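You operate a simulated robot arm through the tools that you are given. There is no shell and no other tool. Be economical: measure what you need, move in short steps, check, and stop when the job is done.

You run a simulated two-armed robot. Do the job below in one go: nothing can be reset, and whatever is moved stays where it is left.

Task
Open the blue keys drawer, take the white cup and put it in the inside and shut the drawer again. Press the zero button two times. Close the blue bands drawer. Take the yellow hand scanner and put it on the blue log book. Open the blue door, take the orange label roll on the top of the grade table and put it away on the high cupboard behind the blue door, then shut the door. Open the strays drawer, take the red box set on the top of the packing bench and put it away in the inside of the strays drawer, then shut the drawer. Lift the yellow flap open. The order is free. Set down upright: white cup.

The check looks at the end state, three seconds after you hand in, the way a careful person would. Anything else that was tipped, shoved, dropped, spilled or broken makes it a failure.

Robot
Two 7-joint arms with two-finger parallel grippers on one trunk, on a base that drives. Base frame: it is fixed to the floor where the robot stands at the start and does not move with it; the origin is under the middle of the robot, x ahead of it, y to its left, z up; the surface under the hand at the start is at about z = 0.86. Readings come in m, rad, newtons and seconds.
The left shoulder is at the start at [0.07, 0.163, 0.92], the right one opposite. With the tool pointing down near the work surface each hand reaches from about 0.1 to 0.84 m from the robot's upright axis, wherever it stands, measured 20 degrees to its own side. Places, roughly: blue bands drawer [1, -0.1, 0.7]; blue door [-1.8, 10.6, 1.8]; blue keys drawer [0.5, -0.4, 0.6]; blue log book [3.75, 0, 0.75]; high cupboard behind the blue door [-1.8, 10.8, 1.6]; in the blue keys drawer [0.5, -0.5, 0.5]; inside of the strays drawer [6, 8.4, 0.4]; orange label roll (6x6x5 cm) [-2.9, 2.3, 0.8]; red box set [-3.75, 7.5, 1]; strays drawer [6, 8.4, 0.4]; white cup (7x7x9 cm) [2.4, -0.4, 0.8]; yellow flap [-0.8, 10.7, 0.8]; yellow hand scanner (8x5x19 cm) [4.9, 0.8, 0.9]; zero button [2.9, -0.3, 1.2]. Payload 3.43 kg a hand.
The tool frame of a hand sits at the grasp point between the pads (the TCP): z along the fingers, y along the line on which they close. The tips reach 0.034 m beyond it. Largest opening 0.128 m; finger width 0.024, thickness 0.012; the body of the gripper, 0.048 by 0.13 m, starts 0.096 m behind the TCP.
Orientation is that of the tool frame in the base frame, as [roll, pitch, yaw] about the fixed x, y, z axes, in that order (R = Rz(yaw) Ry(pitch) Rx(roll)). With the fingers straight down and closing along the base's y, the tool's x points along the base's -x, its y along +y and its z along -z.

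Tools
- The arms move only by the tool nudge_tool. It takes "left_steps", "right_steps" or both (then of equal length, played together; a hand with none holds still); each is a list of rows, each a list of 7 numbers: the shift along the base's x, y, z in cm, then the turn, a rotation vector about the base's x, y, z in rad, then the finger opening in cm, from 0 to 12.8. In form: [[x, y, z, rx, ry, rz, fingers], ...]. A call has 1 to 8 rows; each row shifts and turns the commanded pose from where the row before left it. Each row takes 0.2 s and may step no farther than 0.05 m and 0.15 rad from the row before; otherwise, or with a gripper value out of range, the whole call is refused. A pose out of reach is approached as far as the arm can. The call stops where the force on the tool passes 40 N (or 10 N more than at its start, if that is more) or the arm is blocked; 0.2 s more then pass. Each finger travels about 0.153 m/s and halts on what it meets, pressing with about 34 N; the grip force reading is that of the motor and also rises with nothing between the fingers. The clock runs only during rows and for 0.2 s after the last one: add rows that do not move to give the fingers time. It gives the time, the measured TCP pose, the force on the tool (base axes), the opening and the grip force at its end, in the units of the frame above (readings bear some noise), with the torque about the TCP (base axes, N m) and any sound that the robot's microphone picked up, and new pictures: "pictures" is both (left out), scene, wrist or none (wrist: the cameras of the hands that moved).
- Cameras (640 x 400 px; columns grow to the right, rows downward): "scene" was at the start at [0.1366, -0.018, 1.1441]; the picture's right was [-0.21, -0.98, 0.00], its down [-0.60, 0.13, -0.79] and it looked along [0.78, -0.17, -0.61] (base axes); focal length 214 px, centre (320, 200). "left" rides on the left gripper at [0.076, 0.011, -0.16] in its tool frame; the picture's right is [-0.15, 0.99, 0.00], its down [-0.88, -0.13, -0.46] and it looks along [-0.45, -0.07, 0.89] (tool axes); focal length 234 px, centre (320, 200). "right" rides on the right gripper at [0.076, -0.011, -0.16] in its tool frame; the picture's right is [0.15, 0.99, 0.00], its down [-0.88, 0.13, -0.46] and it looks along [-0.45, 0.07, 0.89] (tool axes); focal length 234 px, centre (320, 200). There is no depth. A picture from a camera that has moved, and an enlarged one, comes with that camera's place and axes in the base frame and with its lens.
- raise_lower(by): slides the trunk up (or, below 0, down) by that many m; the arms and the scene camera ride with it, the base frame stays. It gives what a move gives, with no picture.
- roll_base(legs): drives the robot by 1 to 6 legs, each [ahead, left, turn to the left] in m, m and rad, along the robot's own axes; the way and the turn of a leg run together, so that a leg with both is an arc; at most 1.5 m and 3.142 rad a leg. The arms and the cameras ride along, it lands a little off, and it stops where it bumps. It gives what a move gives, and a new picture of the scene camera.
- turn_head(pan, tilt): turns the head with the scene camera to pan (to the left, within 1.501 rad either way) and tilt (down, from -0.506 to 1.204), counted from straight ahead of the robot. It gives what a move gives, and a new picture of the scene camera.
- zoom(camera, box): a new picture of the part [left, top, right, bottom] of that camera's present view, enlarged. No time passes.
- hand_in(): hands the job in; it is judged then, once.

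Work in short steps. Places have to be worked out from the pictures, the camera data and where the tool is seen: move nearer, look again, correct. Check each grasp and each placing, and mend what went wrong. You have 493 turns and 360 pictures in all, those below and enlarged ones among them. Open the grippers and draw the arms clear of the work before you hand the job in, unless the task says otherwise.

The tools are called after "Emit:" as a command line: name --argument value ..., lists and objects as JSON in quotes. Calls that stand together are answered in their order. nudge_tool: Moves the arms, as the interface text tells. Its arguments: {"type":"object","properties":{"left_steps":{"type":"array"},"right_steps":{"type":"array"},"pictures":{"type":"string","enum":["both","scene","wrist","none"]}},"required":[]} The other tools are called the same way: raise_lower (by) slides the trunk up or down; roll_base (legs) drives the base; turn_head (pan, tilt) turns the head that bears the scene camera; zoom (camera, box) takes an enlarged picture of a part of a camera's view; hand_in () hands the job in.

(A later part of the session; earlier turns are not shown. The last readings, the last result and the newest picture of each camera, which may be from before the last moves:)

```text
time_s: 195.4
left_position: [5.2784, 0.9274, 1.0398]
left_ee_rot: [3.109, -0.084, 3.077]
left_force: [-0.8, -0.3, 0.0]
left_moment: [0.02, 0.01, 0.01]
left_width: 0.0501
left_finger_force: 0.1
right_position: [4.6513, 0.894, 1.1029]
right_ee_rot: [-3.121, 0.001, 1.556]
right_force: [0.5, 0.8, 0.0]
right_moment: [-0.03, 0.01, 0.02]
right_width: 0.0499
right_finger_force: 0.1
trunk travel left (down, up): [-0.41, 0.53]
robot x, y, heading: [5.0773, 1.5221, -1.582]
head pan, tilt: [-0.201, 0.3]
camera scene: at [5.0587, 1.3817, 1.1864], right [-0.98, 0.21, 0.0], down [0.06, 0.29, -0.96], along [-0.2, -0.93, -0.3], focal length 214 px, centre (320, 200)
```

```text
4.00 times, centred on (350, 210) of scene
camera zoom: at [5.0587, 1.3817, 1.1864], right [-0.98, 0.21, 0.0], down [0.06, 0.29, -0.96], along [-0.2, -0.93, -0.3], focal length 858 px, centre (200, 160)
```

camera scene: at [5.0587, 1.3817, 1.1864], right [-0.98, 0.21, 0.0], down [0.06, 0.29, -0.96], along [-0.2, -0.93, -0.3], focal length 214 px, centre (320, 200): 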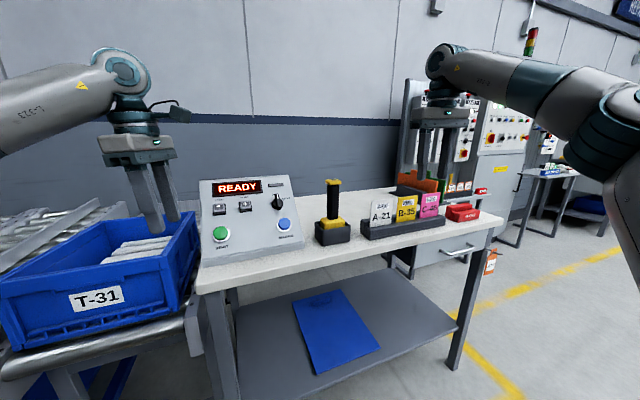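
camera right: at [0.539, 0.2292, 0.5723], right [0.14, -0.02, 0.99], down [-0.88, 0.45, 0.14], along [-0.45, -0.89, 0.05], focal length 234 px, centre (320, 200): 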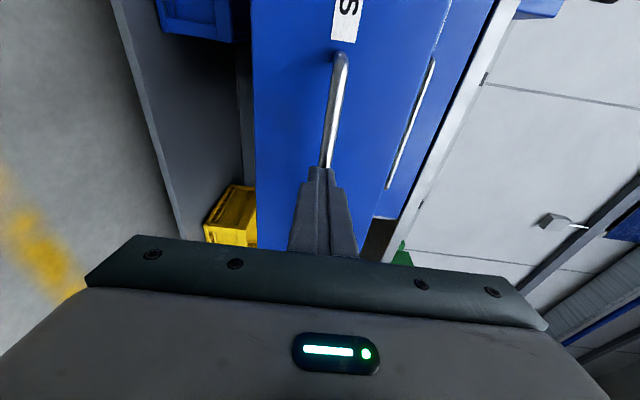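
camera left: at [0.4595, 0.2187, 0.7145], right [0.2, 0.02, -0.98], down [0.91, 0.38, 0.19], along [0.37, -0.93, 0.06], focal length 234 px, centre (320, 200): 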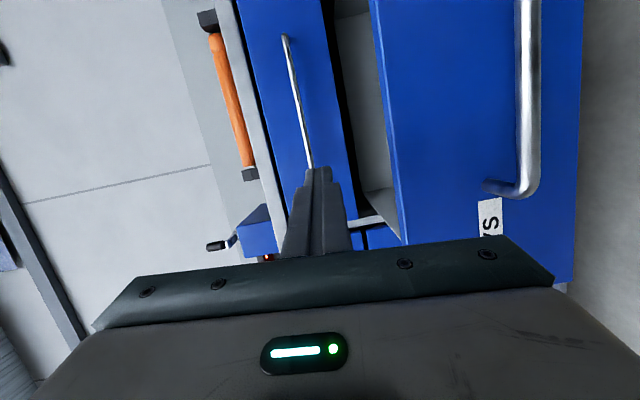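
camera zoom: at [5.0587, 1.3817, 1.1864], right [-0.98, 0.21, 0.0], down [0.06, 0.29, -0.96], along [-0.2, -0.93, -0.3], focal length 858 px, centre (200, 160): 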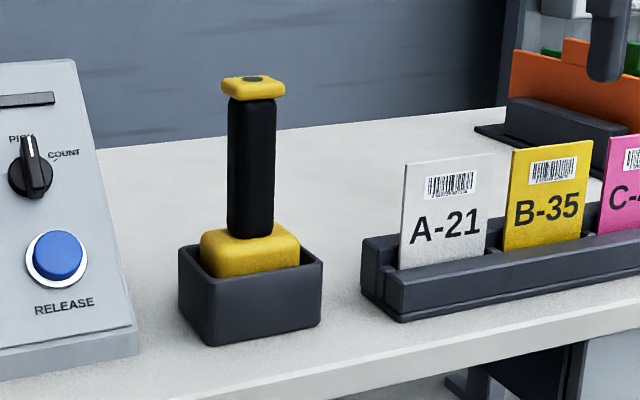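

Scanner handle: (4.89, 0.782), z 0.94–1.03. I back off 0.2 and pitch the right hand to point horizontally at it, closing along x.

Emit:
roll_base --legs '[[-0.2, 0, 0.01]]'

Emit:
nudge_tool --right_steps '[[2, 0, 0, -0.145, 0, 0, 8], [2, 0, 0, -0.145, 0, 0, 8], [2, 0, 0, -0.145, 0, 0, 8], [2, 0, 0, -0.145, 0, 0, 8], [2, 0, 0, -0.145, 0, 0, 8], [0, 0, 0, -0.145, 0, 0, 8]]' --pictures "none"

Emit:
nudge_tool --right_steps '[[0, 0, 0, -0.145, 0, 0, 8], [0, 0, 0, -0.145, 0, 0, 8], [0, 0, 0, -0.145, 0, 0, 8], [0, 0, 0, -0.145, 0, 0, 8], [0, 0, 0, -0.13, 0, 0, 8]]' --pictures "both"

```text
time_s: 197.0
left_position: [5.2837, 1.1318, 1.0408]
left_ee_rot: [3.111, -0.086, 3.083]
left_force: [0.7, 0.5, -0.1]
left_moment: [-0.02, 0.02, -0.03]
left_width: 0.0498
left_finger_force: 0.1
right_position: [4.657, 1.0933, 1.1037]
right_ee_rot: [-3.12, 0.001, 1.565]
right_force: [-1.0, 0.4, 0.5]
right_moment: [0.0, -0.02, 0.02]
right_width: 0.0498
right_finger_force: 0.0
trunk travel left (down, up): [-0.41, 0.53]
robot x, y, heading: [5.0807, 1.7267, -1.57]
head pan, tilt: [-0.201, 0.3]
camera scene: at [5.061, 1.5841, 1.1865], right [-0.98, 0.2, 0.0], down [0.06, 0.29, -0.96], along [-0.19, -0.94, -0.3], focal length 214 px, centre (320, 200)
```

scene: 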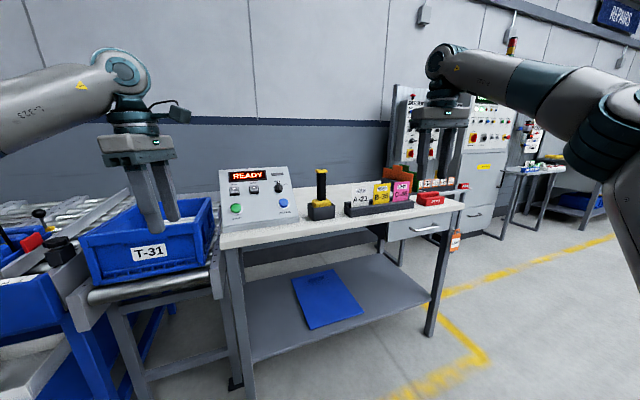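

```text
time_s: 198.4
left_position: [5.2825, 1.1303, 1.0409]
left_ee_rot: [3.11, -0.083, 3.084]
left_force: [-0.3, -0.7, 0.2]
left_moment: [-0.03, -0.02, 0.0]
left_width: 0.0498
left_finger_force: 0.1
right_position: [4.7559, 1.0933, 1.1044]
right_ee_rot: [-3.131, 0.872, 1.559]
right_force: [-1.2, 0.8, -0.4]
right_moment: [0.03, -0.04, 0.03]
right_width: 0.0802
right_finger_force: 0.0
trunk travel left (down, up): [-0.41, 0.53]
robot x, y, heading: [5.0748, 1.7257, -1.57]
head pan, tilt: [-0.201, 0.3]
```

```text
time_s: 199.6
left_position: [5.2833, 1.1306, 1.0401]
left_ee_rot: [3.11, -0.086, 3.085]
left_force: [0.4, -0.1, -0.1]
left_moment: [-0.01, 0.0, 0.0]
left_width: 0.0501
left_finger_force: 0.2
right_position: [4.7564, 1.0919, 1.1022]
right_ee_rot: [0.561, 1.557, -1.033]
right_force: [-0.6, -0.7, 0.2]
right_moment: [-0.01, 0.0, 0.01]
right_width: 0.0797
right_finger_force: 0.0
trunk travel left (down, up): [-0.41, 0.53]
robot x, y, heading: [5.0816, 1.7218, -1.574]
head pan, tilt: [-0.201, 0.3]
camera scene: at [5.0606, 1.5831, 1.1864], right [-0.98, 0.2, 0.0], down [0.06, 0.29, -0.96], along [-0.19, -0.94, -0.3], focal length 214 px, centre (320, 200)
camera right: at [4.7486, 1.251, 1.0244], right [0.99, -0.02, -0.14], down [0.13, 0.46, 0.88], along [0.05, -0.89, 0.46], focal length 234 px, centre (320, 200)
```

scene: 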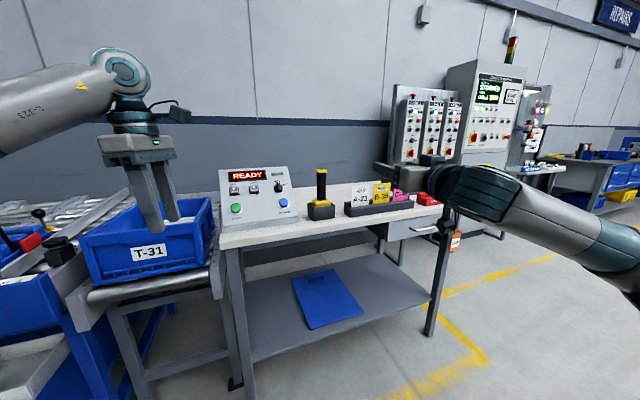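
right: 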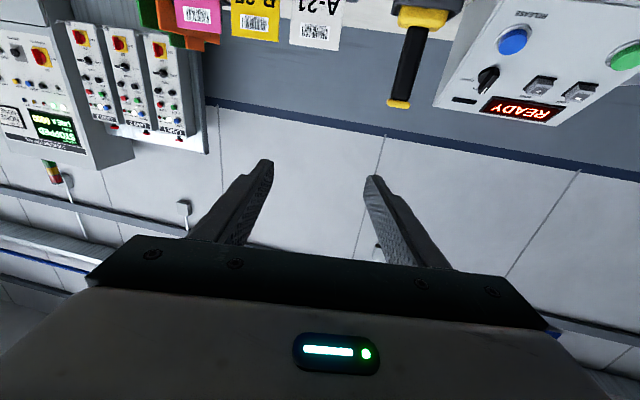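

Pointing right. I move in line with the handle: x 4.89, z 1.0.

Emit:
nudge_tool --right_steps '[[3.5, 0, -2.5, 0, 0, 0, 8], [3.5, 0, -2.5, 0, 0, 0, 8], [3.5, 0, -2.5, 0, 0, 0, 8], [3, -2, -2.5, 0, 0, 0, 8]]' --pictures "both"

```text
time_s: 200.8
left_position: [5.283, 1.1323, 1.0408]
left_ee_rot: [3.112, -0.082, 3.086]
left_force: [-0.7, 0.2, 1.0]
left_moment: [-0.02, -0.06, 0.02]
left_width: 0.0501
left_finger_force: 0.0
right_position: [5.0809, 1.1248, 0.9877]
right_ee_rot: [1.726, 1.179, 0.514]
right_force: [-0.6, -0.3, 1.1]
right_moment: [0.01, 0.01, 0.05]
right_width: 0.0801
right_finger_force: 0.1
trunk travel left (down, up): [-0.41, 0.53]
robot x, y, heading: [5.0809, 1.7275, -1.568]
head pan, tilt: [-0.201, 0.3]
stopped in row 4 (right hand): the arm was blocked; the commanded pose is now the measured one
camera scene: at [5.06, 1.5849, 1.1866], right [-0.98, 0.2, 0.0], down [0.06, 0.29, -0.96], along [-0.19, -0.94, -0.29], focal length 214 px, centre (320, 200)
camera right: at [5.0378, 1.2832, 0.9222], right [0.91, 0.34, 0.24], down [-0.34, 0.3, 0.89], along [0.23, -0.89, 0.39], focal length 234 px, centre (320, 200)
```

scene: 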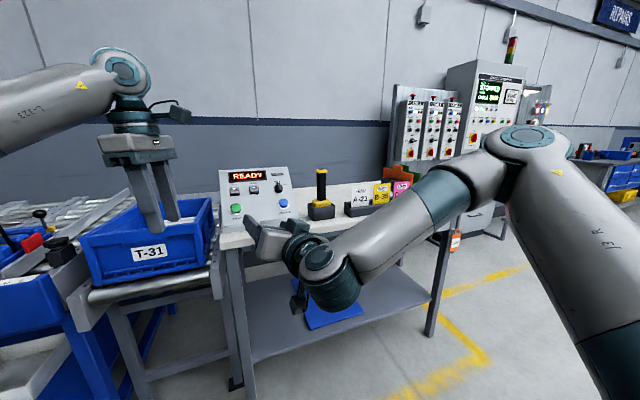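
right: 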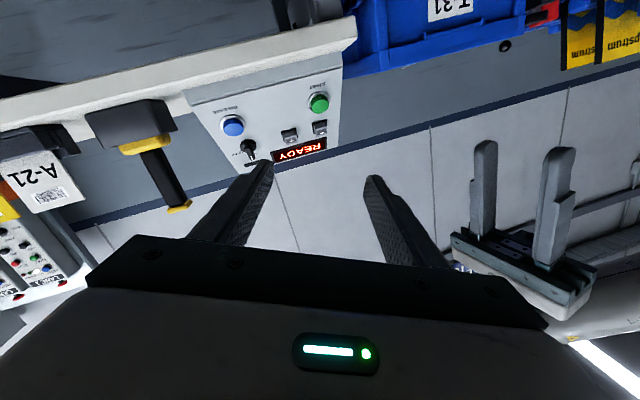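

The arm slipped into another branch and overshot. I correct the orientation and bring the hand back to x≈4.89 stepwise.

Emit:
nudge_tool --right_steps '[[-2, 0, 1, -0.032, 0.091, -0.087, 8], [-2, 0, 1, -0.032, 0.091, -0.087, 8], [-2, 0, 0, -0.032, 0.091, -0.087, 8], [-2, 0, 0, -0.032, 0.091, -0.087, 8]]' --pictures "scene"

```text
time_s: 201.8
left_position: [5.2838, 1.1298, 1.0398]
left_ee_rot: [3.107, -0.085, 3.086]
left_force: [0.5, 0.1, -0.1]
left_moment: [-0.02, 0.0, 0.05]
left_width: 0.0503
left_finger_force: 0.1
right_position: [4.9999, 1.1214, 1.0039]
right_ee_rot: [2.047, 1.565, 0.48]
right_force: [-0.1, 0.3, 0.8]
right_moment: [0.03, 0.0, 0.01]
right_width: 0.08
right_finger_force: 0.0
trunk travel left (down, up): [-0.41, 0.53]
robot x, y, heading: [5.0795, 1.7237, -1.572]
head pan, tilt: [-0.201, 0.3]
camera scene: at [5.0614, 1.5829, 1.1864], right [-0.98, 0.2, 0.0], down [0.06, 0.29, -0.96], along [-0.19, -0.94, -0.3], focal length 214 px, centre (320, 200)
```

scene: 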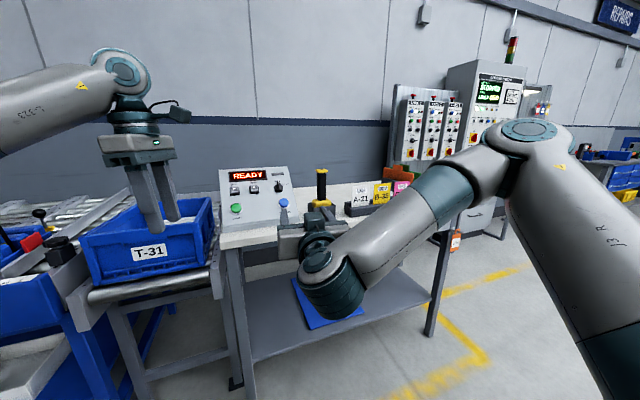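

Orientation is right again. I shift to x=4.89.

Emit:
nudge_tool --right_steps '[[-3, 0, 0, 0, 0, 0, 8], [-3, 0, 0, 0, 0, 0, 8], [-3, 0, 0, 0, 0, 0, 8], [-2, 0, 0, 0, 0, 0, 8]]' --pictures "wrist"

```text
time_s: 202.8
left_position: [5.2828, 1.1301, 1.0407]
left_ee_rot: [3.108, -0.084, 3.086]
left_force: [-0.4, -1.0, -0.7]
left_moment: [0.03, 0.01, -0.03]
left_width: 0.05
left_finger_force: 0.1
right_position: [4.8906, 1.1216, 1.0069]
right_ee_rot: [2.032, 1.562, 0.466]
right_force: [-0.1, -0.2, -0.3]
right_moment: [-0.01, 0.02, 0.01]
right_width: 0.08
right_finger_force: 0.1
trunk travel left (down, up): [-0.41, 0.53]
robot x, y, heading: [5.0826, 1.7247, -1.572]
head pan, tilt: [-0.201, 0.3]
camera right: at [4.8789, 1.2805, 0.9308], right [0.99, 0.01, -0.14], down [0.12, 0.45, 0.88], along [0.07, -0.89, 0.45], focal length 234 px, centre (320, 200)
```

right: 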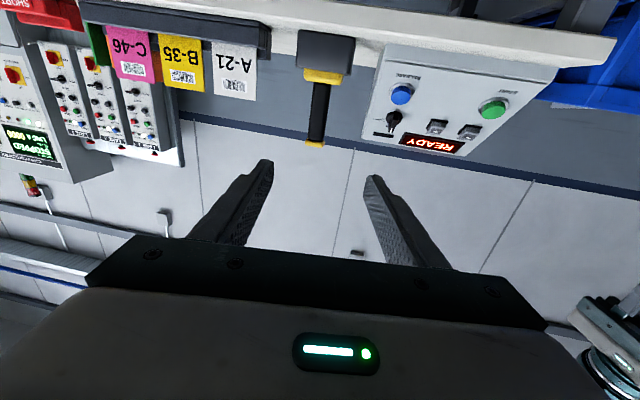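

The handle is straight ahead at (4.886, z 0.98). I drive 0.2 ahead and check.

Emit:
roll_base --legs '[[0.2, 0, 0]]'

Emit:
nudge_tool --right_steps '[[0, 0, 0, 0, 0, 0, 8]]' --pictures "wrist"

```text
time_s: 204.4
left_position: [5.2838, 0.9244, 1.0384]
left_ee_rot: [3.109, -0.086, 3.082]
left_force: [0.3, -0.8, 0.5]
left_moment: [0.01, -0.02, 0.02]
left_width: 0.05
left_finger_force: 0.1
right_position: [4.8915, 0.9167, 1.0072]
right_ee_rot: [2.084, 1.563, 0.518]
right_force: [-0.3, 0.3, 0.1]
right_moment: [0.0, -0.05, 0.0]
right_width: 0.0799
right_finger_force: 0.1
trunk travel left (down, up): [-0.41, 0.53]
robot x, y, heading: [5.0782, 1.5241, -1.57]
head pan, tilt: [-0.201, 0.3]
camera scene: at [5.0608, 1.3779, 1.1863], right [-0.98, 0.2, 0.0], down [0.06, 0.29, -0.95], along [-0.19, -0.94, -0.3], focal length 214 px, centre (320, 200)
```

scene: 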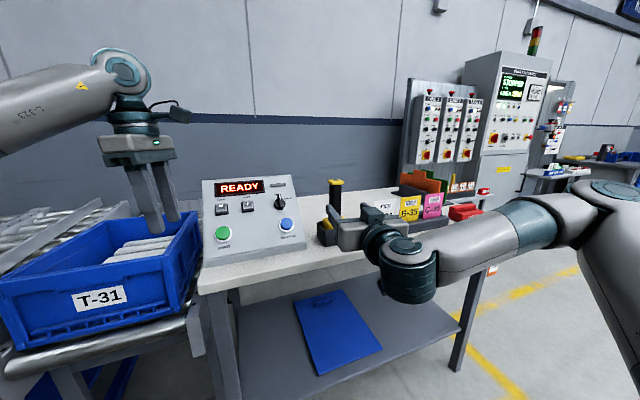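

```text
time_s: 204.8
left_position: [5.2825, 0.9254, 1.0398]
left_ee_rot: [3.11, -0.086, 3.084]
left_force: [0.4, -1.1, 0.1]
left_moment: [-0.02, 0.0, 0.0]
left_width: 0.05
left_finger_force: 0.0
right_position: [4.8901, 0.9166, 1.0057]
right_ee_rot: [1.998, 1.562, 0.43]
right_force: [-0.6, 1.0, -0.9]
right_moment: [-0.02, 0.01, -0.01]
right_width: 0.0803
right_finger_force: 0.0
trunk travel left (down, up): [-0.41, 0.53]
robot x, y, heading: [5.0801, 1.5237, -1.573]
head pan, tilt: [-0.201, 0.3]
camera right: at [4.879, 1.0769, 0.9313], right [0.99, 0.01, -0.14], down [0.12, 0.45, 0.88], along [0.07, -0.89, 0.45], focal length 234 px, centre (320, 200)
```

right: 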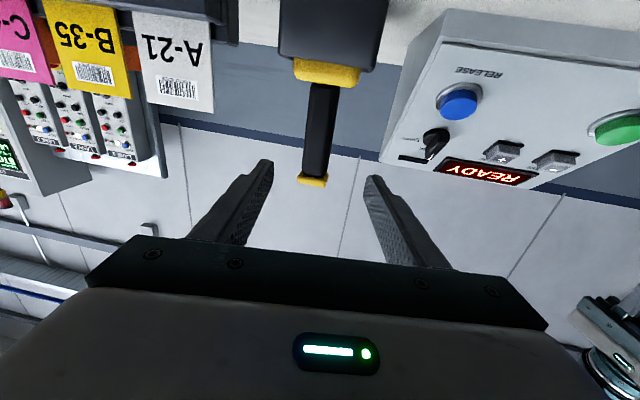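

Lined up. I advance 13.5 cm with the fingers around the handle.

Emit:
nudge_tool --right_steps '[[0, -4, -1, 0, 0, 0, 8], [0, -4, 0, 0, 0, 0, 8], [0, -3, 0, 0, 0, 0, 8], [0, -2.2, 0, 0, 0, 0, 8]]' --pictures "both"

```text
time_s: 205.8
left_position: [5.2825, 0.9259, 1.0398]
left_ee_rot: [3.108, -0.084, 3.083]
left_force: [0.4, 0.1, 0.2]
left_moment: [-0.01, 0.03, 0.01]
left_width: 0.05
left_finger_force: 0.0
right_position: [4.8905, 0.8967, 1.0039]
right_ee_rot: [2.086, 1.562, 0.515]
right_force: [0.1, -0.1, -0.8]
right_moment: [-0.02, -0.04, 0.0]
right_width: 0.08
right_finger_force: 0.1
right hand out of reach, approached as far as the arm can: row 1, 2, 3, 4
trunk travel left (down, up): [-0.41, 0.53]
robot x, y, heading: [5.0808, 1.5189, -1.574]
head pan, tilt: [-0.201, 0.3]
camera scene: at [5.0603, 1.3789, 1.1864], right [-0.98, 0.2, 0.0], down [0.06, 0.29, -0.96], along [-0.19, -0.94, -0.3], focal length 214 px, centre (320, 200)
camera right: at [4.8788, 1.0565, 0.928], right [0.99, 0.0, -0.14], down [0.12, 0.45, 0.88], along [0.07, -0.89, 0.45], focal length 234 px, centre (320, 200)
```

scene: 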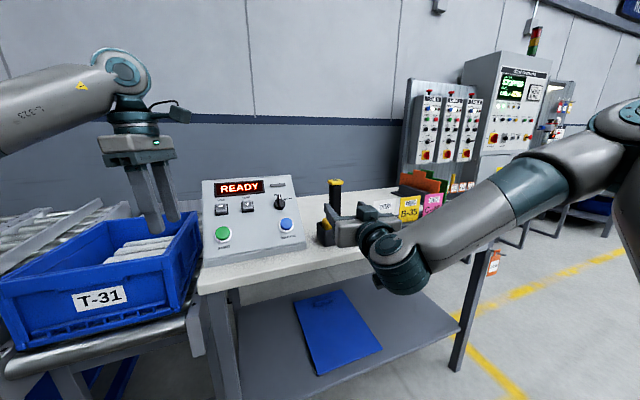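
right: 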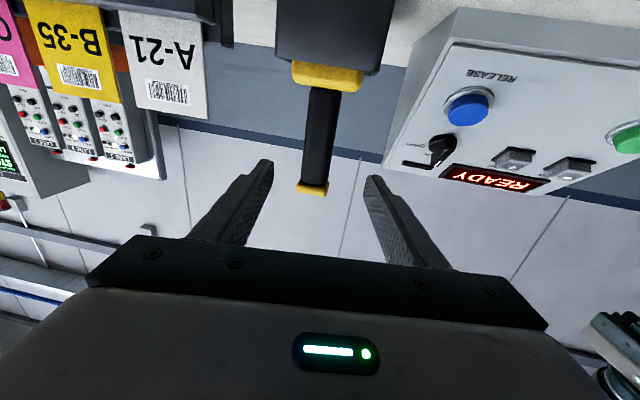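

The arm is limited, so I use the base for the last 11.5 cm, lifting the left hand first.

Emit:
nudge_tool --left_steps '[[0, 2, 4, 0, 0, 0, 5], [0, 2, 4, 0, 0, 0, 5], [0, 2, 2, 0, 0, 0, 5]]' --pictures "none"

Emit:
roll_base --legs '[[0.11, 0, 0]]'

Emit:
nudge_tool --right_steps '[[0, 0, -0.8, 0, 0, 0, 8]]' --pictures "wrist"

```text
time_s: 206.6
left_position: [5.2818, 0.9895, 1.1405]
left_ee_rot: [3.111, -0.087, 3.083]
left_force: [-0.2, -0.3, -0.6]
left_moment: [-0.03, 0.04, -0.01]
left_width: 0.05
left_finger_force: 0.0
right_position: [4.8923, 0.8973, 1.0053]
right_ee_rot: [1.942, 1.565, 0.376]
right_force: [0.3, 0.3, 0.3]
right_moment: [-0.01, 0.03, -0.04]
right_width: 0.0799
right_finger_force: 0.0
trunk travel left (down, up): [-0.41, 0.53]
robot x, y, heading: [5.077, 1.5239, -1.573]
head pan, tilt: [-0.201, 0.3]
```

```text
time_s: 207.8
left_position: [5.2838, 0.8774, 1.1384]
left_ee_rot: [3.109, -0.085, 3.09]
left_force: [0.3, 0.3, -0.9]
left_moment: [0.02, -0.03, -0.02]
left_width: 0.0499
left_finger_force: 0.1
right_position: [4.8946, 0.7838, 1.0026]
right_ee_rot: [2.213, 1.562, 0.65]
right_force: [0.1, -0.4, -0.3]
right_moment: [-0.02, 0.0, 0.0]
right_width: 0.0798
right_finger_force: 0.0
trunk travel left (down, up): [-0.41, 0.53]
robot x, y, heading: [5.0785, 1.4105, -1.572]
head pan, tilt: [-0.201, 0.3]
camera scene: at [5.0614, 1.2673, 1.1863], right [-0.98, 0.2, 0.0], down [0.06, 0.29, -0.95], along [-0.19, -0.94, -0.3], focal length 214 px, centre (320, 200)
```

scene: 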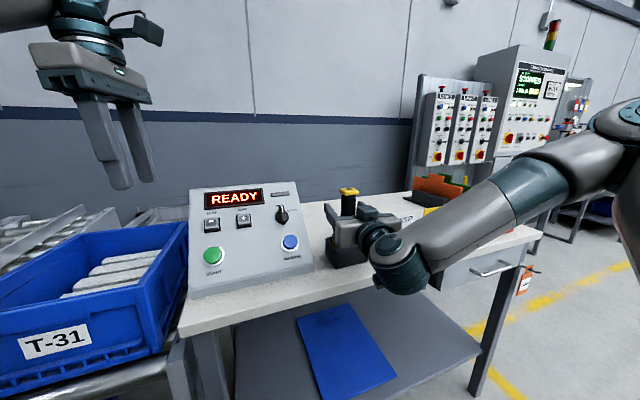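

```text
time_s: 208.2
left_position: [5.2837, 0.8792, 1.1387]
left_ee_rot: [3.108, -0.085, 3.089]
left_force: [0.3, 0.0, 0.4]
left_moment: [-0.01, 0.0, 0.01]
left_width: 0.0499
left_finger_force: 0.0
right_position: [4.8944, 0.7856, 1.0041]
right_ee_rot: [2.071, 1.562, 0.509]
right_force: [0.3, -0.4, 0.8]
right_moment: [-0.01, -0.01, -0.02]
right_width: 0.08
right_finger_force: 0.0
right hand out of reach, approached as far as the arm can: row 1
trunk travel left (down, up): [-0.41, 0.53]
robot x, y, heading: [5.0756, 1.41, -1.57]
head pan, tilt: [-0.201, 0.3]
camera right: at [4.8815, 0.9453, 0.9283], right [0.99, 0.01, -0.14], down [0.12, 0.45, 0.88], along [0.07, -0.89, 0.45], focal length 234 px, centre (320, 200)
```

right: 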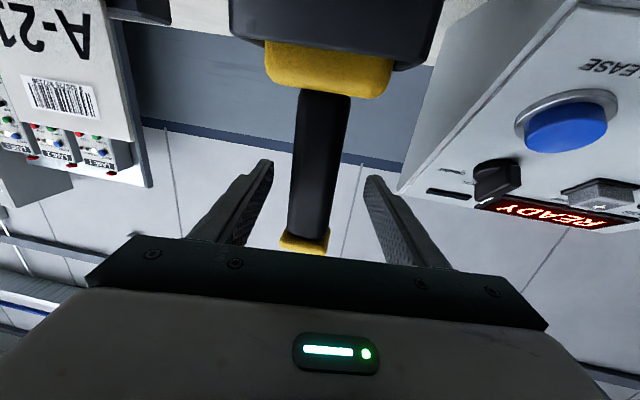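

Handle is between the fingers. I shift 6 mm to centre and close.

Emit:
nudge_tool --right_steps '[[-0.5, 0, 0, 0, 0, 0, 8], [0, 0, 0, 0, 0, 0, 5], [0, 0, 0, 0, 0, 0, 3], [0, 0, 0, 0, 0, 0, 1], [0, 0, 0, 0, 0, 0, 1]]' --pictures "wrist"

```text
time_s: 209.4
left_position: [5.2841, 0.8787, 1.1383]
left_ee_rot: [3.109, -0.087, 3.089]
left_force: [0.2, 0.2, -0.3]
left_moment: [-0.04, -0.01, 0.0]
left_width: 0.05
left_finger_force: 0.0
right_position: [4.8898, 0.7857, 1.0046]
right_ee_rot: [2.371, 1.563, 0.808]
right_force: [-0.4, 0.0, 2.5]
right_moment: [0.0, 0.28, 0.0]
right_width: 0.0335
right_finger_force: 34.4
trunk travel left (down, up): [-0.41, 0.53]
robot x, y, heading: [5.077, 1.4089, -1.567]
head pan, tilt: [-0.201, 0.3]
camera right: at [4.877, 0.9456, 0.929], right [0.99, 0.01, -0.14], down [0.12, 0.45, 0.88], along [0.07, -0.89, 0.45], focal length 234 px, centre (320, 200)
```

right: 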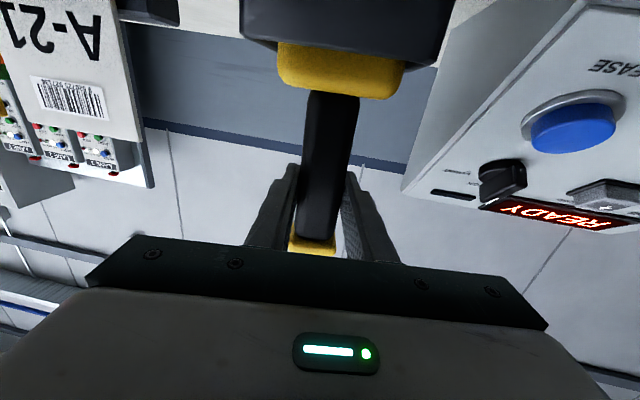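

Gripped at 3.3 cm. I lift straight up with the trunk.

Emit:
raise_lower --by 0.16

Emit:
turn_head --pan -0.2 --tilt 0.45

```text
time_s: 211.2
left_position: [5.283, 0.8774, 1.2981]
left_ee_rot: [3.109, -0.085, 3.089]
left_force: [0.4, -0.6, -0.4]
left_moment: [0.02, 0.01, 0.04]
left_width: 0.05
left_finger_force: 0.0
right_position: [4.8896, 0.785, 1.164]
right_ee_rot: [2.424, 1.56, 0.859]
right_force: [-0.2, 0.0, -0.6]
right_moment: [0.03, -0.01, 0.02]
right_width: 0.0337
right_finger_force: 34.0
trunk travel left (down, up): [-0.57, 0.37]
robot x, y, heading: [5.0796, 1.4093, -1.569]
head pan, tilt: [-0.201, 0.3]
```

```text
time_s: 211.9
left_position: [5.2838, 0.8778, 1.2989]
left_ee_rot: [3.109, -0.085, 3.089]
left_force: [-0.2, -0.3, -0.1]
left_moment: [0.03, 0.0, 0.0]
left_width: 0.0501
left_finger_force: 0.1
right_position: [4.8896, 0.7853, 1.1638]
right_ee_rot: [2.404, 1.562, 0.842]
right_force: [1.1, 0.1, -1.1]
right_moment: [-0.02, -0.04, 0.04]
right_width: 0.0338
right_finger_force: 34.2
trunk travel left (down, up): [-0.57, 0.37]
robot x, y, heading: [5.079, 1.4084, -1.572]
head pan, tilt: [-0.201, 0.45]
camera scene: at [5.0617, 1.2695, 1.3325], right [-0.98, 0.2, 0.0], down [0.09, 0.43, -0.9], along [-0.18, -0.88, -0.44], focal length 214 px, centre (320, 200)
```

scene: 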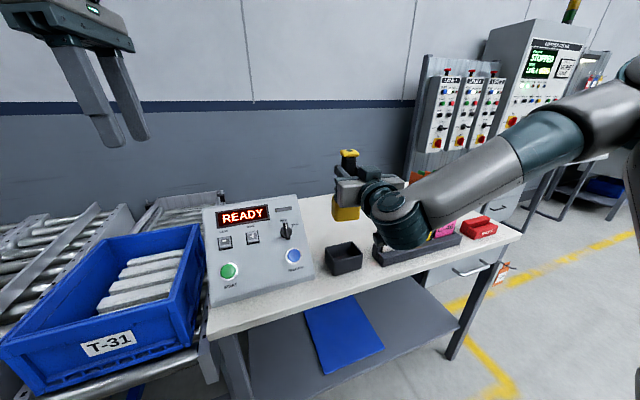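

Scanner is free of its holder. I back off and drive round the table end to the log book shelf.

Emit:
roll_base --legs '[[-0.35, 0, 0], [0, -1.25, 0], [0.55, 0, 0]]'

Emit:
turn_head --pan 0.0 --tilt 0.5

```text
time_s: 218.6
left_position: [4.2545, 1.2088, 1.2983]
left_ee_rot: [3.107, -0.083, 3.006]
left_force: [-0.6, 0.2, -0.9]
left_moment: [0.05, -0.05, 0.01]
left_width: 0.05
left_finger_force: 0.1
right_position: [3.8526, 1.1511, 1.1623]
right_ee_rot: [2.463, 1.56, 0.815]
right_force: [-1.3, -0.5, -1.7]
right_moment: [-0.05, 0.02, 0.04]
right_width: 0.034
right_finger_force: 34.4
trunk travel left (down, up): [-0.57, 0.37]
robot x, y, heading: [4.0974, 1.7617, -1.651]
head pan, tilt: [-0.201, 0.45]
stopped in leg 2: the robot was blocked; the commanded pose is now the measured one
camera scene: at [4.0648, 1.6183, 1.332], right [-0.96, 0.28, 0.0], down [0.12, 0.42, -0.9], along [-0.25, -0.86, -0.44], focal length 214 px, centre (320, 200)
```

scene: 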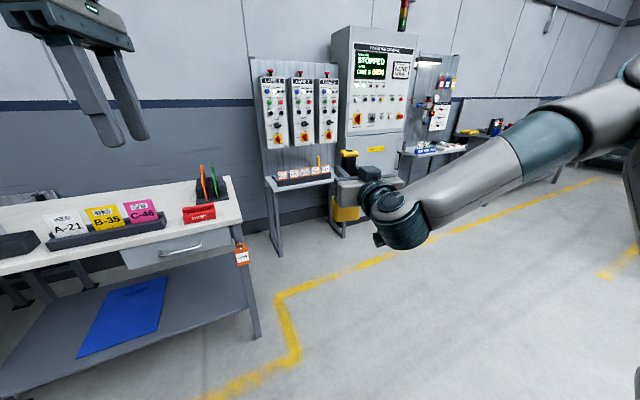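

```text
time_s: 219.3
left_position: [4.2582, 1.2109, 1.2994]
left_ee_rot: [3.11, -0.085, 3.006]
left_force: [-0.3, 0.0, 1.0]
left_moment: [-0.03, 0.03, 0.03]
left_width: 0.05
left_finger_force: 0.1
right_position: [3.857, 1.1529, 1.1636]
right_ee_rot: [2.43, 1.562, 0.783]
right_force: [0.0, 1.0, -1.5]
right_moment: [-0.01, 0.0, 0.01]
right_width: 0.0336
right_finger_force: 34.0
trunk travel left (down, up): [-0.57, 0.37]
robot x, y, heading: [4.0947, 1.7603, -1.658]
head pan, tilt: [0.0, 0.499]
camera scene: at [4.0863, 1.6186, 1.328], right [-1.0, 0.08, 0.0], down [0.04, 0.48, -0.88], along [-0.07, -0.88, -0.48], focal length 214 px, centre (320, 200)
```

scene: 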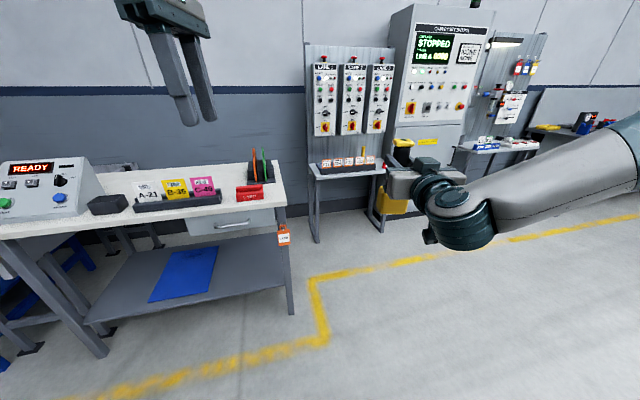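

The robot bumped into something on its right. I look there.

Emit:
turn_head --pan -1.5 --tilt 0.5

```text
time_s: 220.9
left_position: [4.2571, 1.2117, 1.2995]
left_ee_rot: [3.111, -0.087, 3.004]
left_force: [-0.9, -0.4, -0.1]
left_moment: [0.03, 0.01, 0.02]
left_width: 0.0499
left_finger_force: 0.0
right_position: [3.8563, 1.1522, 1.1648]
right_ee_rot: [2.454, 1.562, 0.806]
right_force: [0.5, 1.1, -1.7]
right_moment: [0.03, -0.01, -0.02]
right_width: 0.034
right_finger_force: 34.3
trunk travel left (down, up): [-0.57, 0.37]
robot x, y, heading: [4.0984, 1.7588, -1.655]
head pan, tilt: [-1.499, 0.499]
camera scene: at [4.003, 1.7097, 1.328], right [0.01, 1.0, 0.0], down [0.48, 0.0, -0.88], along [-0.88, 0.01, -0.48], focal length 214 px, centre (320, 200)
```

scene: 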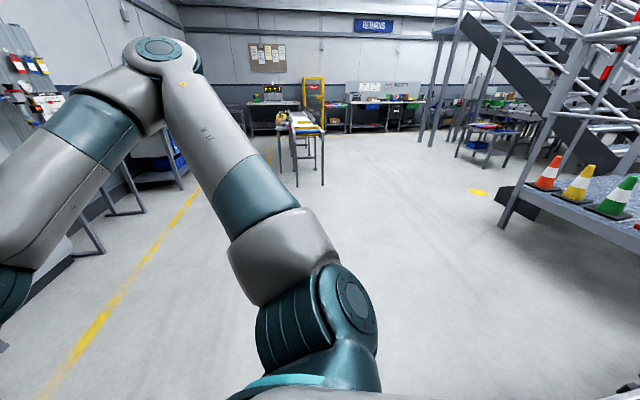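

Rear corner likely met a conveyor leg. I go ahead 0.3 first, then straighten and continue.

Emit:
roll_base --legs '[[0.3, 0, 0], [0, 0, 0.085]]'

Emit:
turn_head --pan -0.4 --tilt 0.5

```text
time_s: 223.5
left_position: [4.2795, 0.9307, 1.3002]
left_ee_rot: [3.11, -0.085, 3.095]
left_force: [-0.8, -0.7, -0.2]
left_moment: [0.05, -0.01, 0.05]
left_width: 0.05
left_finger_force: 0.1
right_position: [3.8856, 0.8396, 1.1644]
right_ee_rot: [2.39, 1.563, 0.829]
right_force: [-0.5, 0.3, -1.4]
right_moment: [-0.02, 0.01, 0.02]
right_width: 0.0341
right_finger_force: 34.0
trunk travel left (down, up): [-0.57, 0.37]
robot x, y, heading: [4.0701, 1.4653, -1.569]
head pan, tilt: [-1.499, 0.499]
camera scene: at [3.9825, 1.4062, 1.328], right [-0.08, 1.0, 0.0], down [0.48, 0.04, -0.88], along [-0.88, -0.07, -0.48], focal length 214 px, centre (320, 200)
```

scene: 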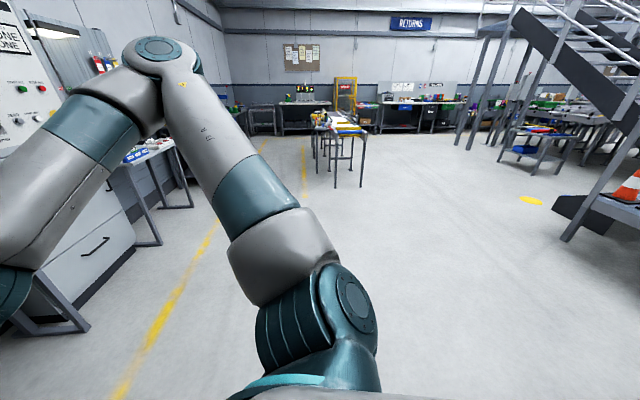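

```text
time_s: 224.8
left_position: [4.2798, 0.9316, 1.2997]
left_ee_rot: [3.111, -0.085, 3.093]
left_force: [0.2, 0.5, 0.0]
left_moment: [0.01, -0.01, 0.0]
left_width: 0.0498
left_finger_force: 0.1
right_position: [3.8847, 0.8372, 1.1633]
right_ee_rot: [2.432, 1.561, 0.873]
right_force: [0.0, 0.4, -2.3]
right_moment: [0.02, 0.02, -0.03]
right_width: 0.0338
right_finger_force: 34.4
trunk travel left (down, up): [-0.57, 0.37]
robot x, y, heading: [4.0716, 1.4631, -1.57]
head pan, tilt: [-0.4, 0.499]
camera scene: at [4.0384, 1.3288, 1.328], right [-0.92, 0.39, 0.0], down [0.18, 0.44, -0.88], along [-0.34, -0.81, -0.48], focal length 214 px, centre (320, 200)
```

scene: 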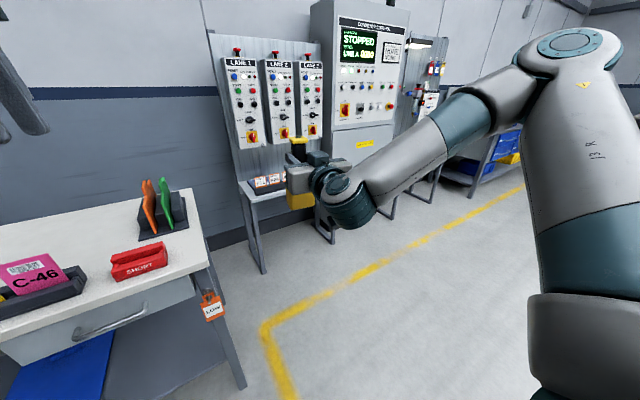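

I go on: right 0.27, then ahead toward the shelf.

Emit:
roll_base --legs '[[0, -0.27, 0], [0.45, 0, 0]]'

Emit:
turn_head --pan 0.15 --tilt 0.6

```text
time_s: 229.1
left_position: [4.0198, 0.4678, 1.2991]
left_ee_rot: [3.11, -0.084, 3.102]
left_force: [0.1, 0.3, 0.0]
left_moment: [-0.03, -0.01, 0.02]
left_width: 0.0502
left_finger_force: 0.0
right_position: [3.6271, 0.3708, 1.1656]
right_ee_rot: [2.442, 1.561, 0.889]
right_force: [-0.5, -0.2, -2.0]
right_moment: [0.02, 0.04, 0.01]
right_width: 0.0339
right_finger_force: 33.9
trunk travel left (down, up): [-0.57, 0.37]
robot x, y, heading: [3.8077, 0.997, -1.558]
head pan, tilt: [-0.4, 0.499]
camera scene: at [3.7758, 0.862, 1.328], right [-0.93, 0.38, 0.0], down [0.18, 0.44, -0.88], along [-0.33, -0.81, -0.48], focal length 214 px, centre (320, 200)
```

scene: 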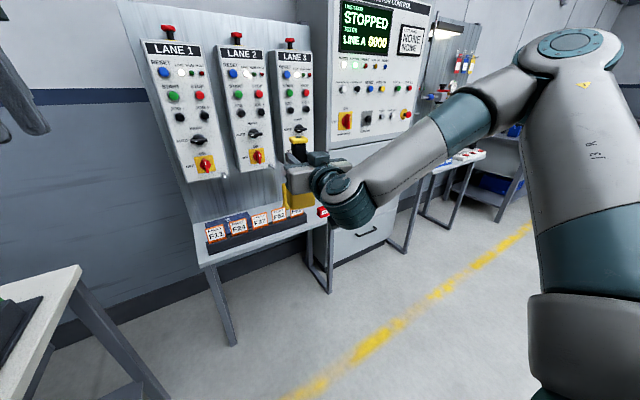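

```text
time_s: 230.1
left_position: [4.0199, 0.467, 1.2999]
left_ee_rot: [3.11, -0.086, 3.101]
left_force: [-1.3, 0.2, -0.1]
left_moment: [-0.02, 0.02, -0.01]
left_width: 0.05
left_finger_force: 0.1
right_position: [3.6264, 0.3702, 1.1648]
right_ee_rot: [2.445, 1.563, 0.891]
right_force: [-0.2, -1.3, -2.2]
right_moment: [-0.01, -0.03, -0.03]
right_width: 0.0336
right_finger_force: 33.9
trunk travel left (down, up): [-0.57, 0.37]
robot x, y, heading: [3.8092, 0.9982, -1.557]
head pan, tilt: [0.15, 0.6]
camera scene: at [3.8244, 0.8592, 1.3189], right [-0.99, -0.16, 0.0], down [-0.09, 0.56, -0.82], along [0.13, -0.81, -0.57], focal length 214 px, centre (320, 200)
```

scene: 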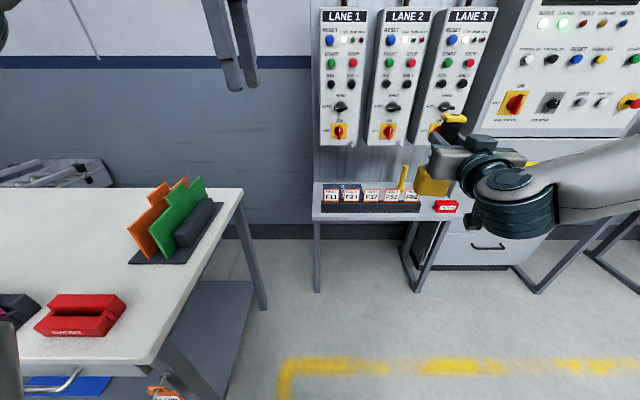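

The book lies behind the card rack on the shelf. I drive 0.2 nearer and raise the trunk for a steeper view.

Emit:
roll_base --legs '[[0.2, 0, 0]]'

Emit:
raise_lower --by 0.2

Emit:
turn_head --pan 0.05 --tilt 0.75

Emit:
zoom --camera "scene" --box '[240, 80, 480, 230]'

```text
time_s: 231.6
left_position: [4.0257, 0.272, 1.3004]
left_ee_rot: [3.109, -0.086, 3.104]
left_force: [-1.0, -0.2, 0.8]
left_moment: [0.04, 0.0, -0.01]
left_width: 0.0498
left_finger_force: 0.0
right_position: [3.6328, 0.1748, 1.1636]
right_ee_rot: [2.441, 1.561, 0.892]
right_force: [0.4, -0.2, -1.9]
right_moment: [0.0, -0.03, 0.0]
right_width: 0.0338
right_finger_force: 33.9
trunk travel left (down, up): [-0.57, 0.37]
robot x, y, heading: [3.8099, 0.7986, -1.551]
head pan, tilt: [0.15, 0.6]
camera scene: at [3.828, 0.6633, 1.3189], right [-0.99, -0.17, 0.0], down [-0.09, 0.56, -0.82], along [0.14, -0.81, -0.57], focal length 214 px, centre (320, 200)
```

scene: 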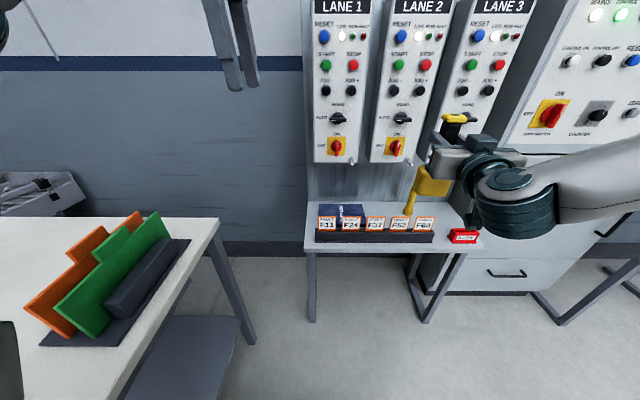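

```text
time_s: 233.8
left_position: [4.0252, 0.2727, 1.4996]
left_ee_rot: [3.109, -0.085, 3.107]
left_force: [0.3, 0.6, 0.5]
left_moment: [0.01, 0.0, 0.03]
left_width: 0.0501
left_finger_force: 0.0
right_position: [3.6325, 0.1742, 1.3641]
right_ee_rot: [2.452, 1.563, 0.903]
right_force: [0.2, -1.4, -2.1]
right_moment: [0.02, -0.02, -0.03]
right_width: 0.0337
right_finger_force: 34.0
trunk travel left (down, up): [-0.77, 0.17]
robot x, y, heading: [3.8148, 0.8016, -1.552]
head pan, tilt: [0.15, 0.6]
```

```text
time_s: 234.5
left_position: [4.0264, 0.2722, 1.4996]
left_ee_rot: [3.112, -0.084, 3.105]
left_force: [-1.1, -0.5, 0.4]
left_moment: [0.01, 0.03, 0.01]
left_width: 0.0501
left_finger_force: 0.1
right_position: [3.6328, 0.1736, 1.3642]
right_ee_rot: [2.454, 1.563, 0.902]
right_force: [-0.9, 1.0, -1.3]
right_moment: [0.0, 0.0, 0.03]
right_width: 0.0336
right_finger_force: 34.5
trunk travel left (down, up): [-0.77, 0.17]
robot x, y, heading: [3.8113, 0.7996, -1.553]
head pan, tilt: [0.051, 0.75]
camera scene: at [3.8189, 0.6676, 1.506], right [-1.0, -0.07, 0.0], down [-0.05, 0.68, -0.73], along [0.05, -0.73, -0.68], focal length 214 px, centre (320, 200)
```

scene: 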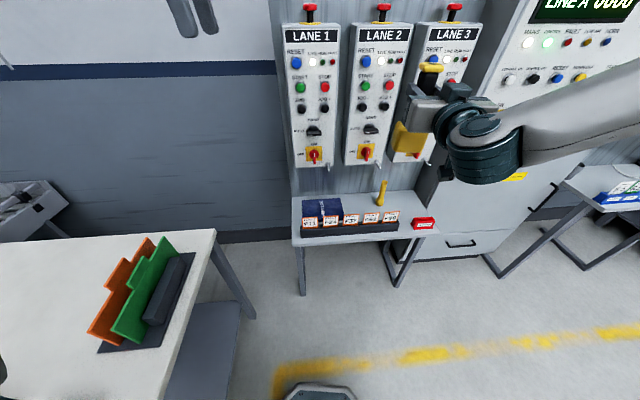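

```text
2.67 times, centred on (360, 155) of scene
camera zoom: at [3.8189, 0.6676, 1.506], right [-1.0, -0.07, 0.0], down [-0.05, 0.68, -0.73], along [0.05, -0.73, -0.68], focal length 572 px, centre (213, 320)
```

zoom: 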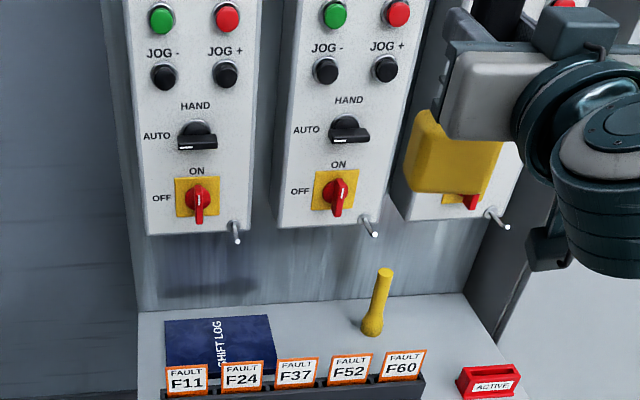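

The book lies between the card rack and the wall panel. I need its place exactly: I lower the trunk 0.35 and take a second view for parallax.

Emit:
raise_lower --by -0.3

Emit:
turn_head --pan 0.05 --tilt 0.55

Emit:
zoom --camera "scene" --box '[240, 90, 480, 240]'

```text
time_s: 237.5
left_position: [4.0251, 0.2723, 1.1995]
left_ee_rot: [3.112, -0.087, 3.105]
left_force: [0.6, 0.5, -0.2]
left_moment: [-0.02, 0.02, 0.02]
left_width: 0.0501
left_finger_force: 0.0
right_position: [3.6319, 0.1729, 1.0631]
right_ee_rot: [2.435, 1.561, 0.883]
right_force: [-0.4, -0.6, -1.0]
right_moment: [0.03, 0.03, 0.03]
right_width: 0.0336
right_finger_force: 33.9
trunk travel left (down, up): [-0.47, 0.47]
robot x, y, heading: [3.8058, 0.8005, -1.554]
head pan, tilt: [0.051, 0.75]
```

```text
time_s: 238.2
left_position: [4.0251, 0.2721, 1.2008]
left_ee_rot: [3.11, -0.085, 3.104]
left_force: [0.1, -0.4, 0.1]
left_moment: [0.01, -0.01, 0.0]
left_width: 0.0499
left_finger_force: 0.1
right_position: [3.6318, 0.1739, 1.0644]
right_ee_rot: [2.448, 1.561, 0.898]
right_force: [-0.3, 0.0, -2.1]
right_moment: [-0.01, 0.01, 0.0]
right_width: 0.0339
right_finger_force: 34.2
trunk travel left (down, up): [-0.47, 0.47]
robot x, y, heading: [3.8142, 0.8009, -1.555]
head pan, tilt: [0.051, 0.55]
camera scene: at [3.8193, 0.661, 1.2233], right [-1.0, -0.07, 0.0], down [-0.04, 0.52, -0.85], along [0.06, -0.85, -0.52], focal length 214 px, centre (320, 200)
```

scene: 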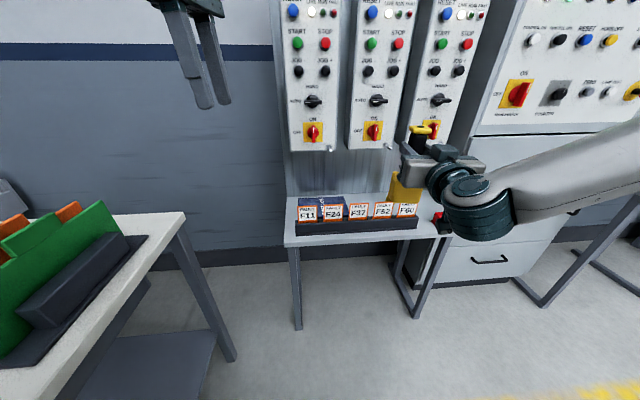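

```text
2.67 times, centred on (360, 165) of scene
camera zoom: at [3.8193, 0.661, 1.2233], right [-1.0, -0.07, 0.0], down [-0.04, 0.52, -0.85], along [0.06, -0.85, -0.52], focal length 572 px, centre (213, 293)
```

zoom: 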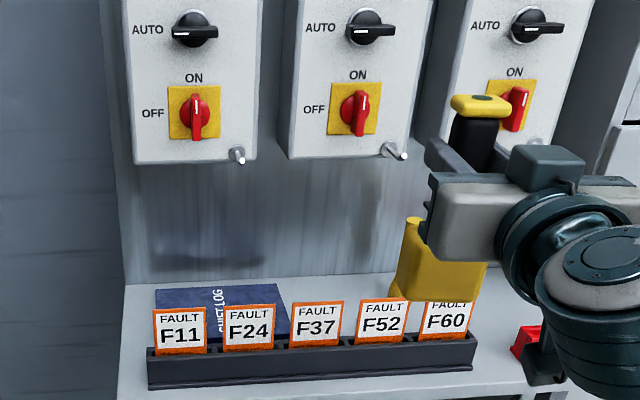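

Second view gives the book at x 3.765–3.977, y -0.20…-0.05, top z≈0.70, under the lane boxes (front y≈-0.135, from z≈0.95). I'll lay the scanner along x with the hand leaning 30°. First I reorient here in free space.

Emit:
nudge_tool --right_steps '[[0, 1, 1, 0.149, 0, 0, 1], [0, 1, 1, 0.149, 0, 0, 1], [0, 1, 1, 0.149, 0, 0, 1], [0, 0, 1, 0.149, 0, 0, 1], [0, 0, 0, 0.149, 0, 0, 1], [0, 0, 0, 0.149, 0, 0, 1], [0, 0, 0, 0.149, 0, 0, 1]]' --pictures "scene"

```text
time_s: 239.8
left_position: [4.0244, 0.2697, 1.1991]
left_ee_rot: [3.108, -0.089, 3.105]
left_force: [0.5, -0.2, 0.1]
left_moment: [0.02, 0.01, -0.03]
left_width: 0.05
left_finger_force: 0.0
right_position: [3.6329, 0.2038, 1.1032]
right_ee_rot: [3.117, 0.519, 1.565]
right_force: [-1.0, -0.5, -2.4]
right_moment: [-0.13, 0.01, 0.01]
right_width: 0.0335
right_finger_force: 34.4
trunk travel left (down, up): [-0.47, 0.47]
robot x, y, heading: [3.8135, 0.8013, -1.555]
head pan, tilt: [0.051, 0.55]
camera scene: at [3.8196, 0.6601, 1.2232], right [-1.0, -0.07, 0.0], down [-0.04, 0.52, -0.85], along [0.06, -0.85, -0.52], focal length 214 px, centre (320, 200)
```

scene: 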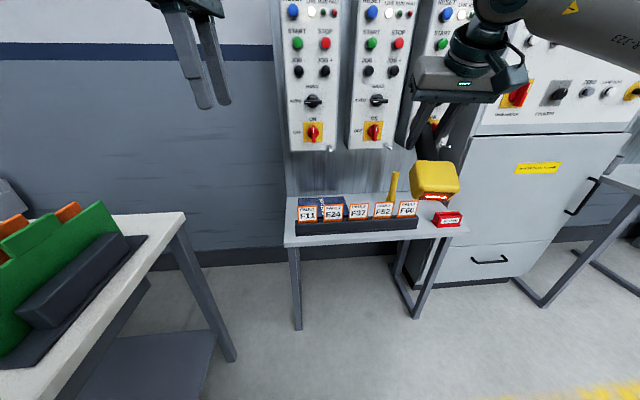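

Good. Now the quarter turn about the tool axis.

Emit:
nudge_tool --right_steps '[[0, 0, 0, 0, -0.0714, -0.1237, 1], [0, 0, 0, 0, -0.0714, -0.1237, 1], [0, 0, 0, 0, -0.0714, -0.1237, 1], [0, 0, 0, 0, -0.0714, -0.1237, 1], [0, 0, 0, 0, -0.0714, -0.1237, 1], [0, 0, 0, 0, -0.0714, -0.1237, 1], [0, 0, 0, 0, -0.0714, -0.1237, 1]]' --pictures "none"

Emit:
nudge_tool --right_steps '[[0, 0, 0, 0, -0.0714, -0.1237, 1], [0, 0, 0, 0, -0.0714, -0.1237, 1], [0, 0, 0, 0, -0.0714, -0.1237, 1], [0, 0, 0, 0, -0.0714, -0.1237, 1]]' --pictures "both"

```text
time_s: 241.4
left_position: [4.0242, 0.2725, 1.1987]
left_ee_rot: [3.111, -0.084, 3.105]
left_force: [0.8, 0.2, 0.4]
left_moment: [0.0, -0.01, 0.0]
left_width: 0.0497
left_finger_force: 0.1
right_position: [3.632, 0.2031, 1.1043]
right_ee_rot: [2.667, 0.267, 0.499]
right_force: [0.6, 0.3, -1.9]
right_moment: [-0.06, 0.14, -0.02]
right_width: 0.0338
right_finger_force: 33.9
trunk travel left (down, up): [-0.47, 0.47]
robot x, y, heading: [3.8113, 0.8058, -1.549]
head pan, tilt: [0.051, 0.55]
```

```text
time_s: 242.4
left_position: [4.0253, 0.2716, 1.1991]
left_ee_rot: [3.11, -0.085, 3.105]
left_force: [0.4, 0.1, 0.5]
left_moment: [-0.01, 0.0, 0.01]
left_width: 0.0499
left_finger_force: 0.1
right_position: [3.6332, 0.2044, 1.1043]
right_ee_rot: [2.596, -0.004, -0.005]
right_force: [-0.3, 0.3, -2.1]
right_moment: [0.01, 0.12, 0.03]
right_width: 0.0336
right_finger_force: 33.9
trunk travel left (down, up): [-0.47, 0.47]
robot x, y, heading: [3.8105, 0.8031, -1.549]
head pan, tilt: [0.051, 0.55]
camera scene: at [3.8194, 0.6609, 1.2234], right [-1.0, -0.07, 0.0], down [-0.04, 0.52, -0.85], along [0.06, -0.85, -0.52], focal length 214 px, centre (320, 200)
camera right: at [3.708, 0.296, 1.2348], right [0.14, -0.85, 0.51], down [-0.88, 0.13, 0.45], along [-0.45, -0.52, -0.73], focal length 234 px, centre (320, 200)
```

scene: 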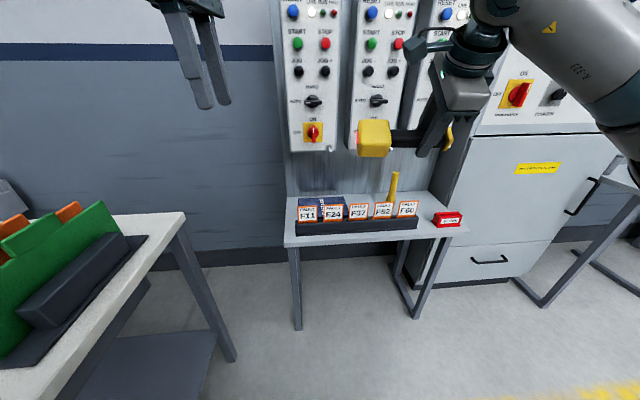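
right: 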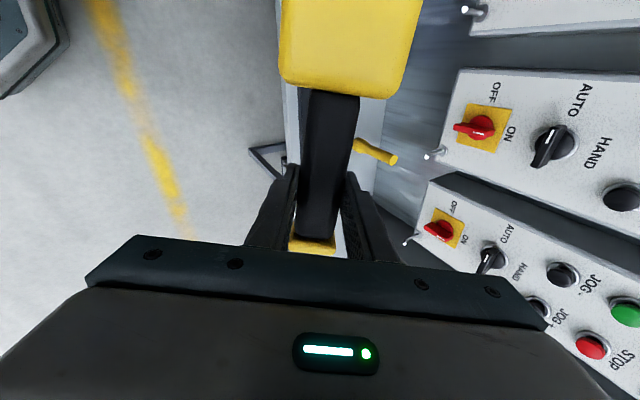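

The scanner is level along x with the head toward +x. I test moving the hand inward to x≈3.82 here, still clear of everything.

Emit:
nudge_tool --right_steps '[[4, 0, -2, 0, 0, 0, 1], [4, 0, -2, 0, 0, 0, 1], [4, 0, -2, 0, 0, 0, 1], [3, 0, -2, 0, 0, 0, 1], [3, 0, -2, 0, 0, 0, 1]]' --pictures "none"

```text
time_s: 243.6
left_position: [4.0269, 0.2718, 1.1982]
left_ee_rot: [3.11, -0.087, 3.105]
left_force: [0.0, 0.1, 0.0]
left_moment: [0.05, 0.01, 0.02]
left_width: 0.0499
left_finger_force: 0.0
right_position: [3.8145, 0.2021, 1.0073]
right_ee_rot: [2.594, -0.005, -0.005]
right_force: [0.8, 0.7, -1.4]
right_moment: [-0.02, 0.14, -0.01]
right_width: 0.034
right_finger_force: 34.1
trunk travel left (down, up): [-0.47, 0.47]
robot x, y, heading: [3.8097, 0.8011, -1.551]
head pan, tilt: [0.051, 0.55]
```

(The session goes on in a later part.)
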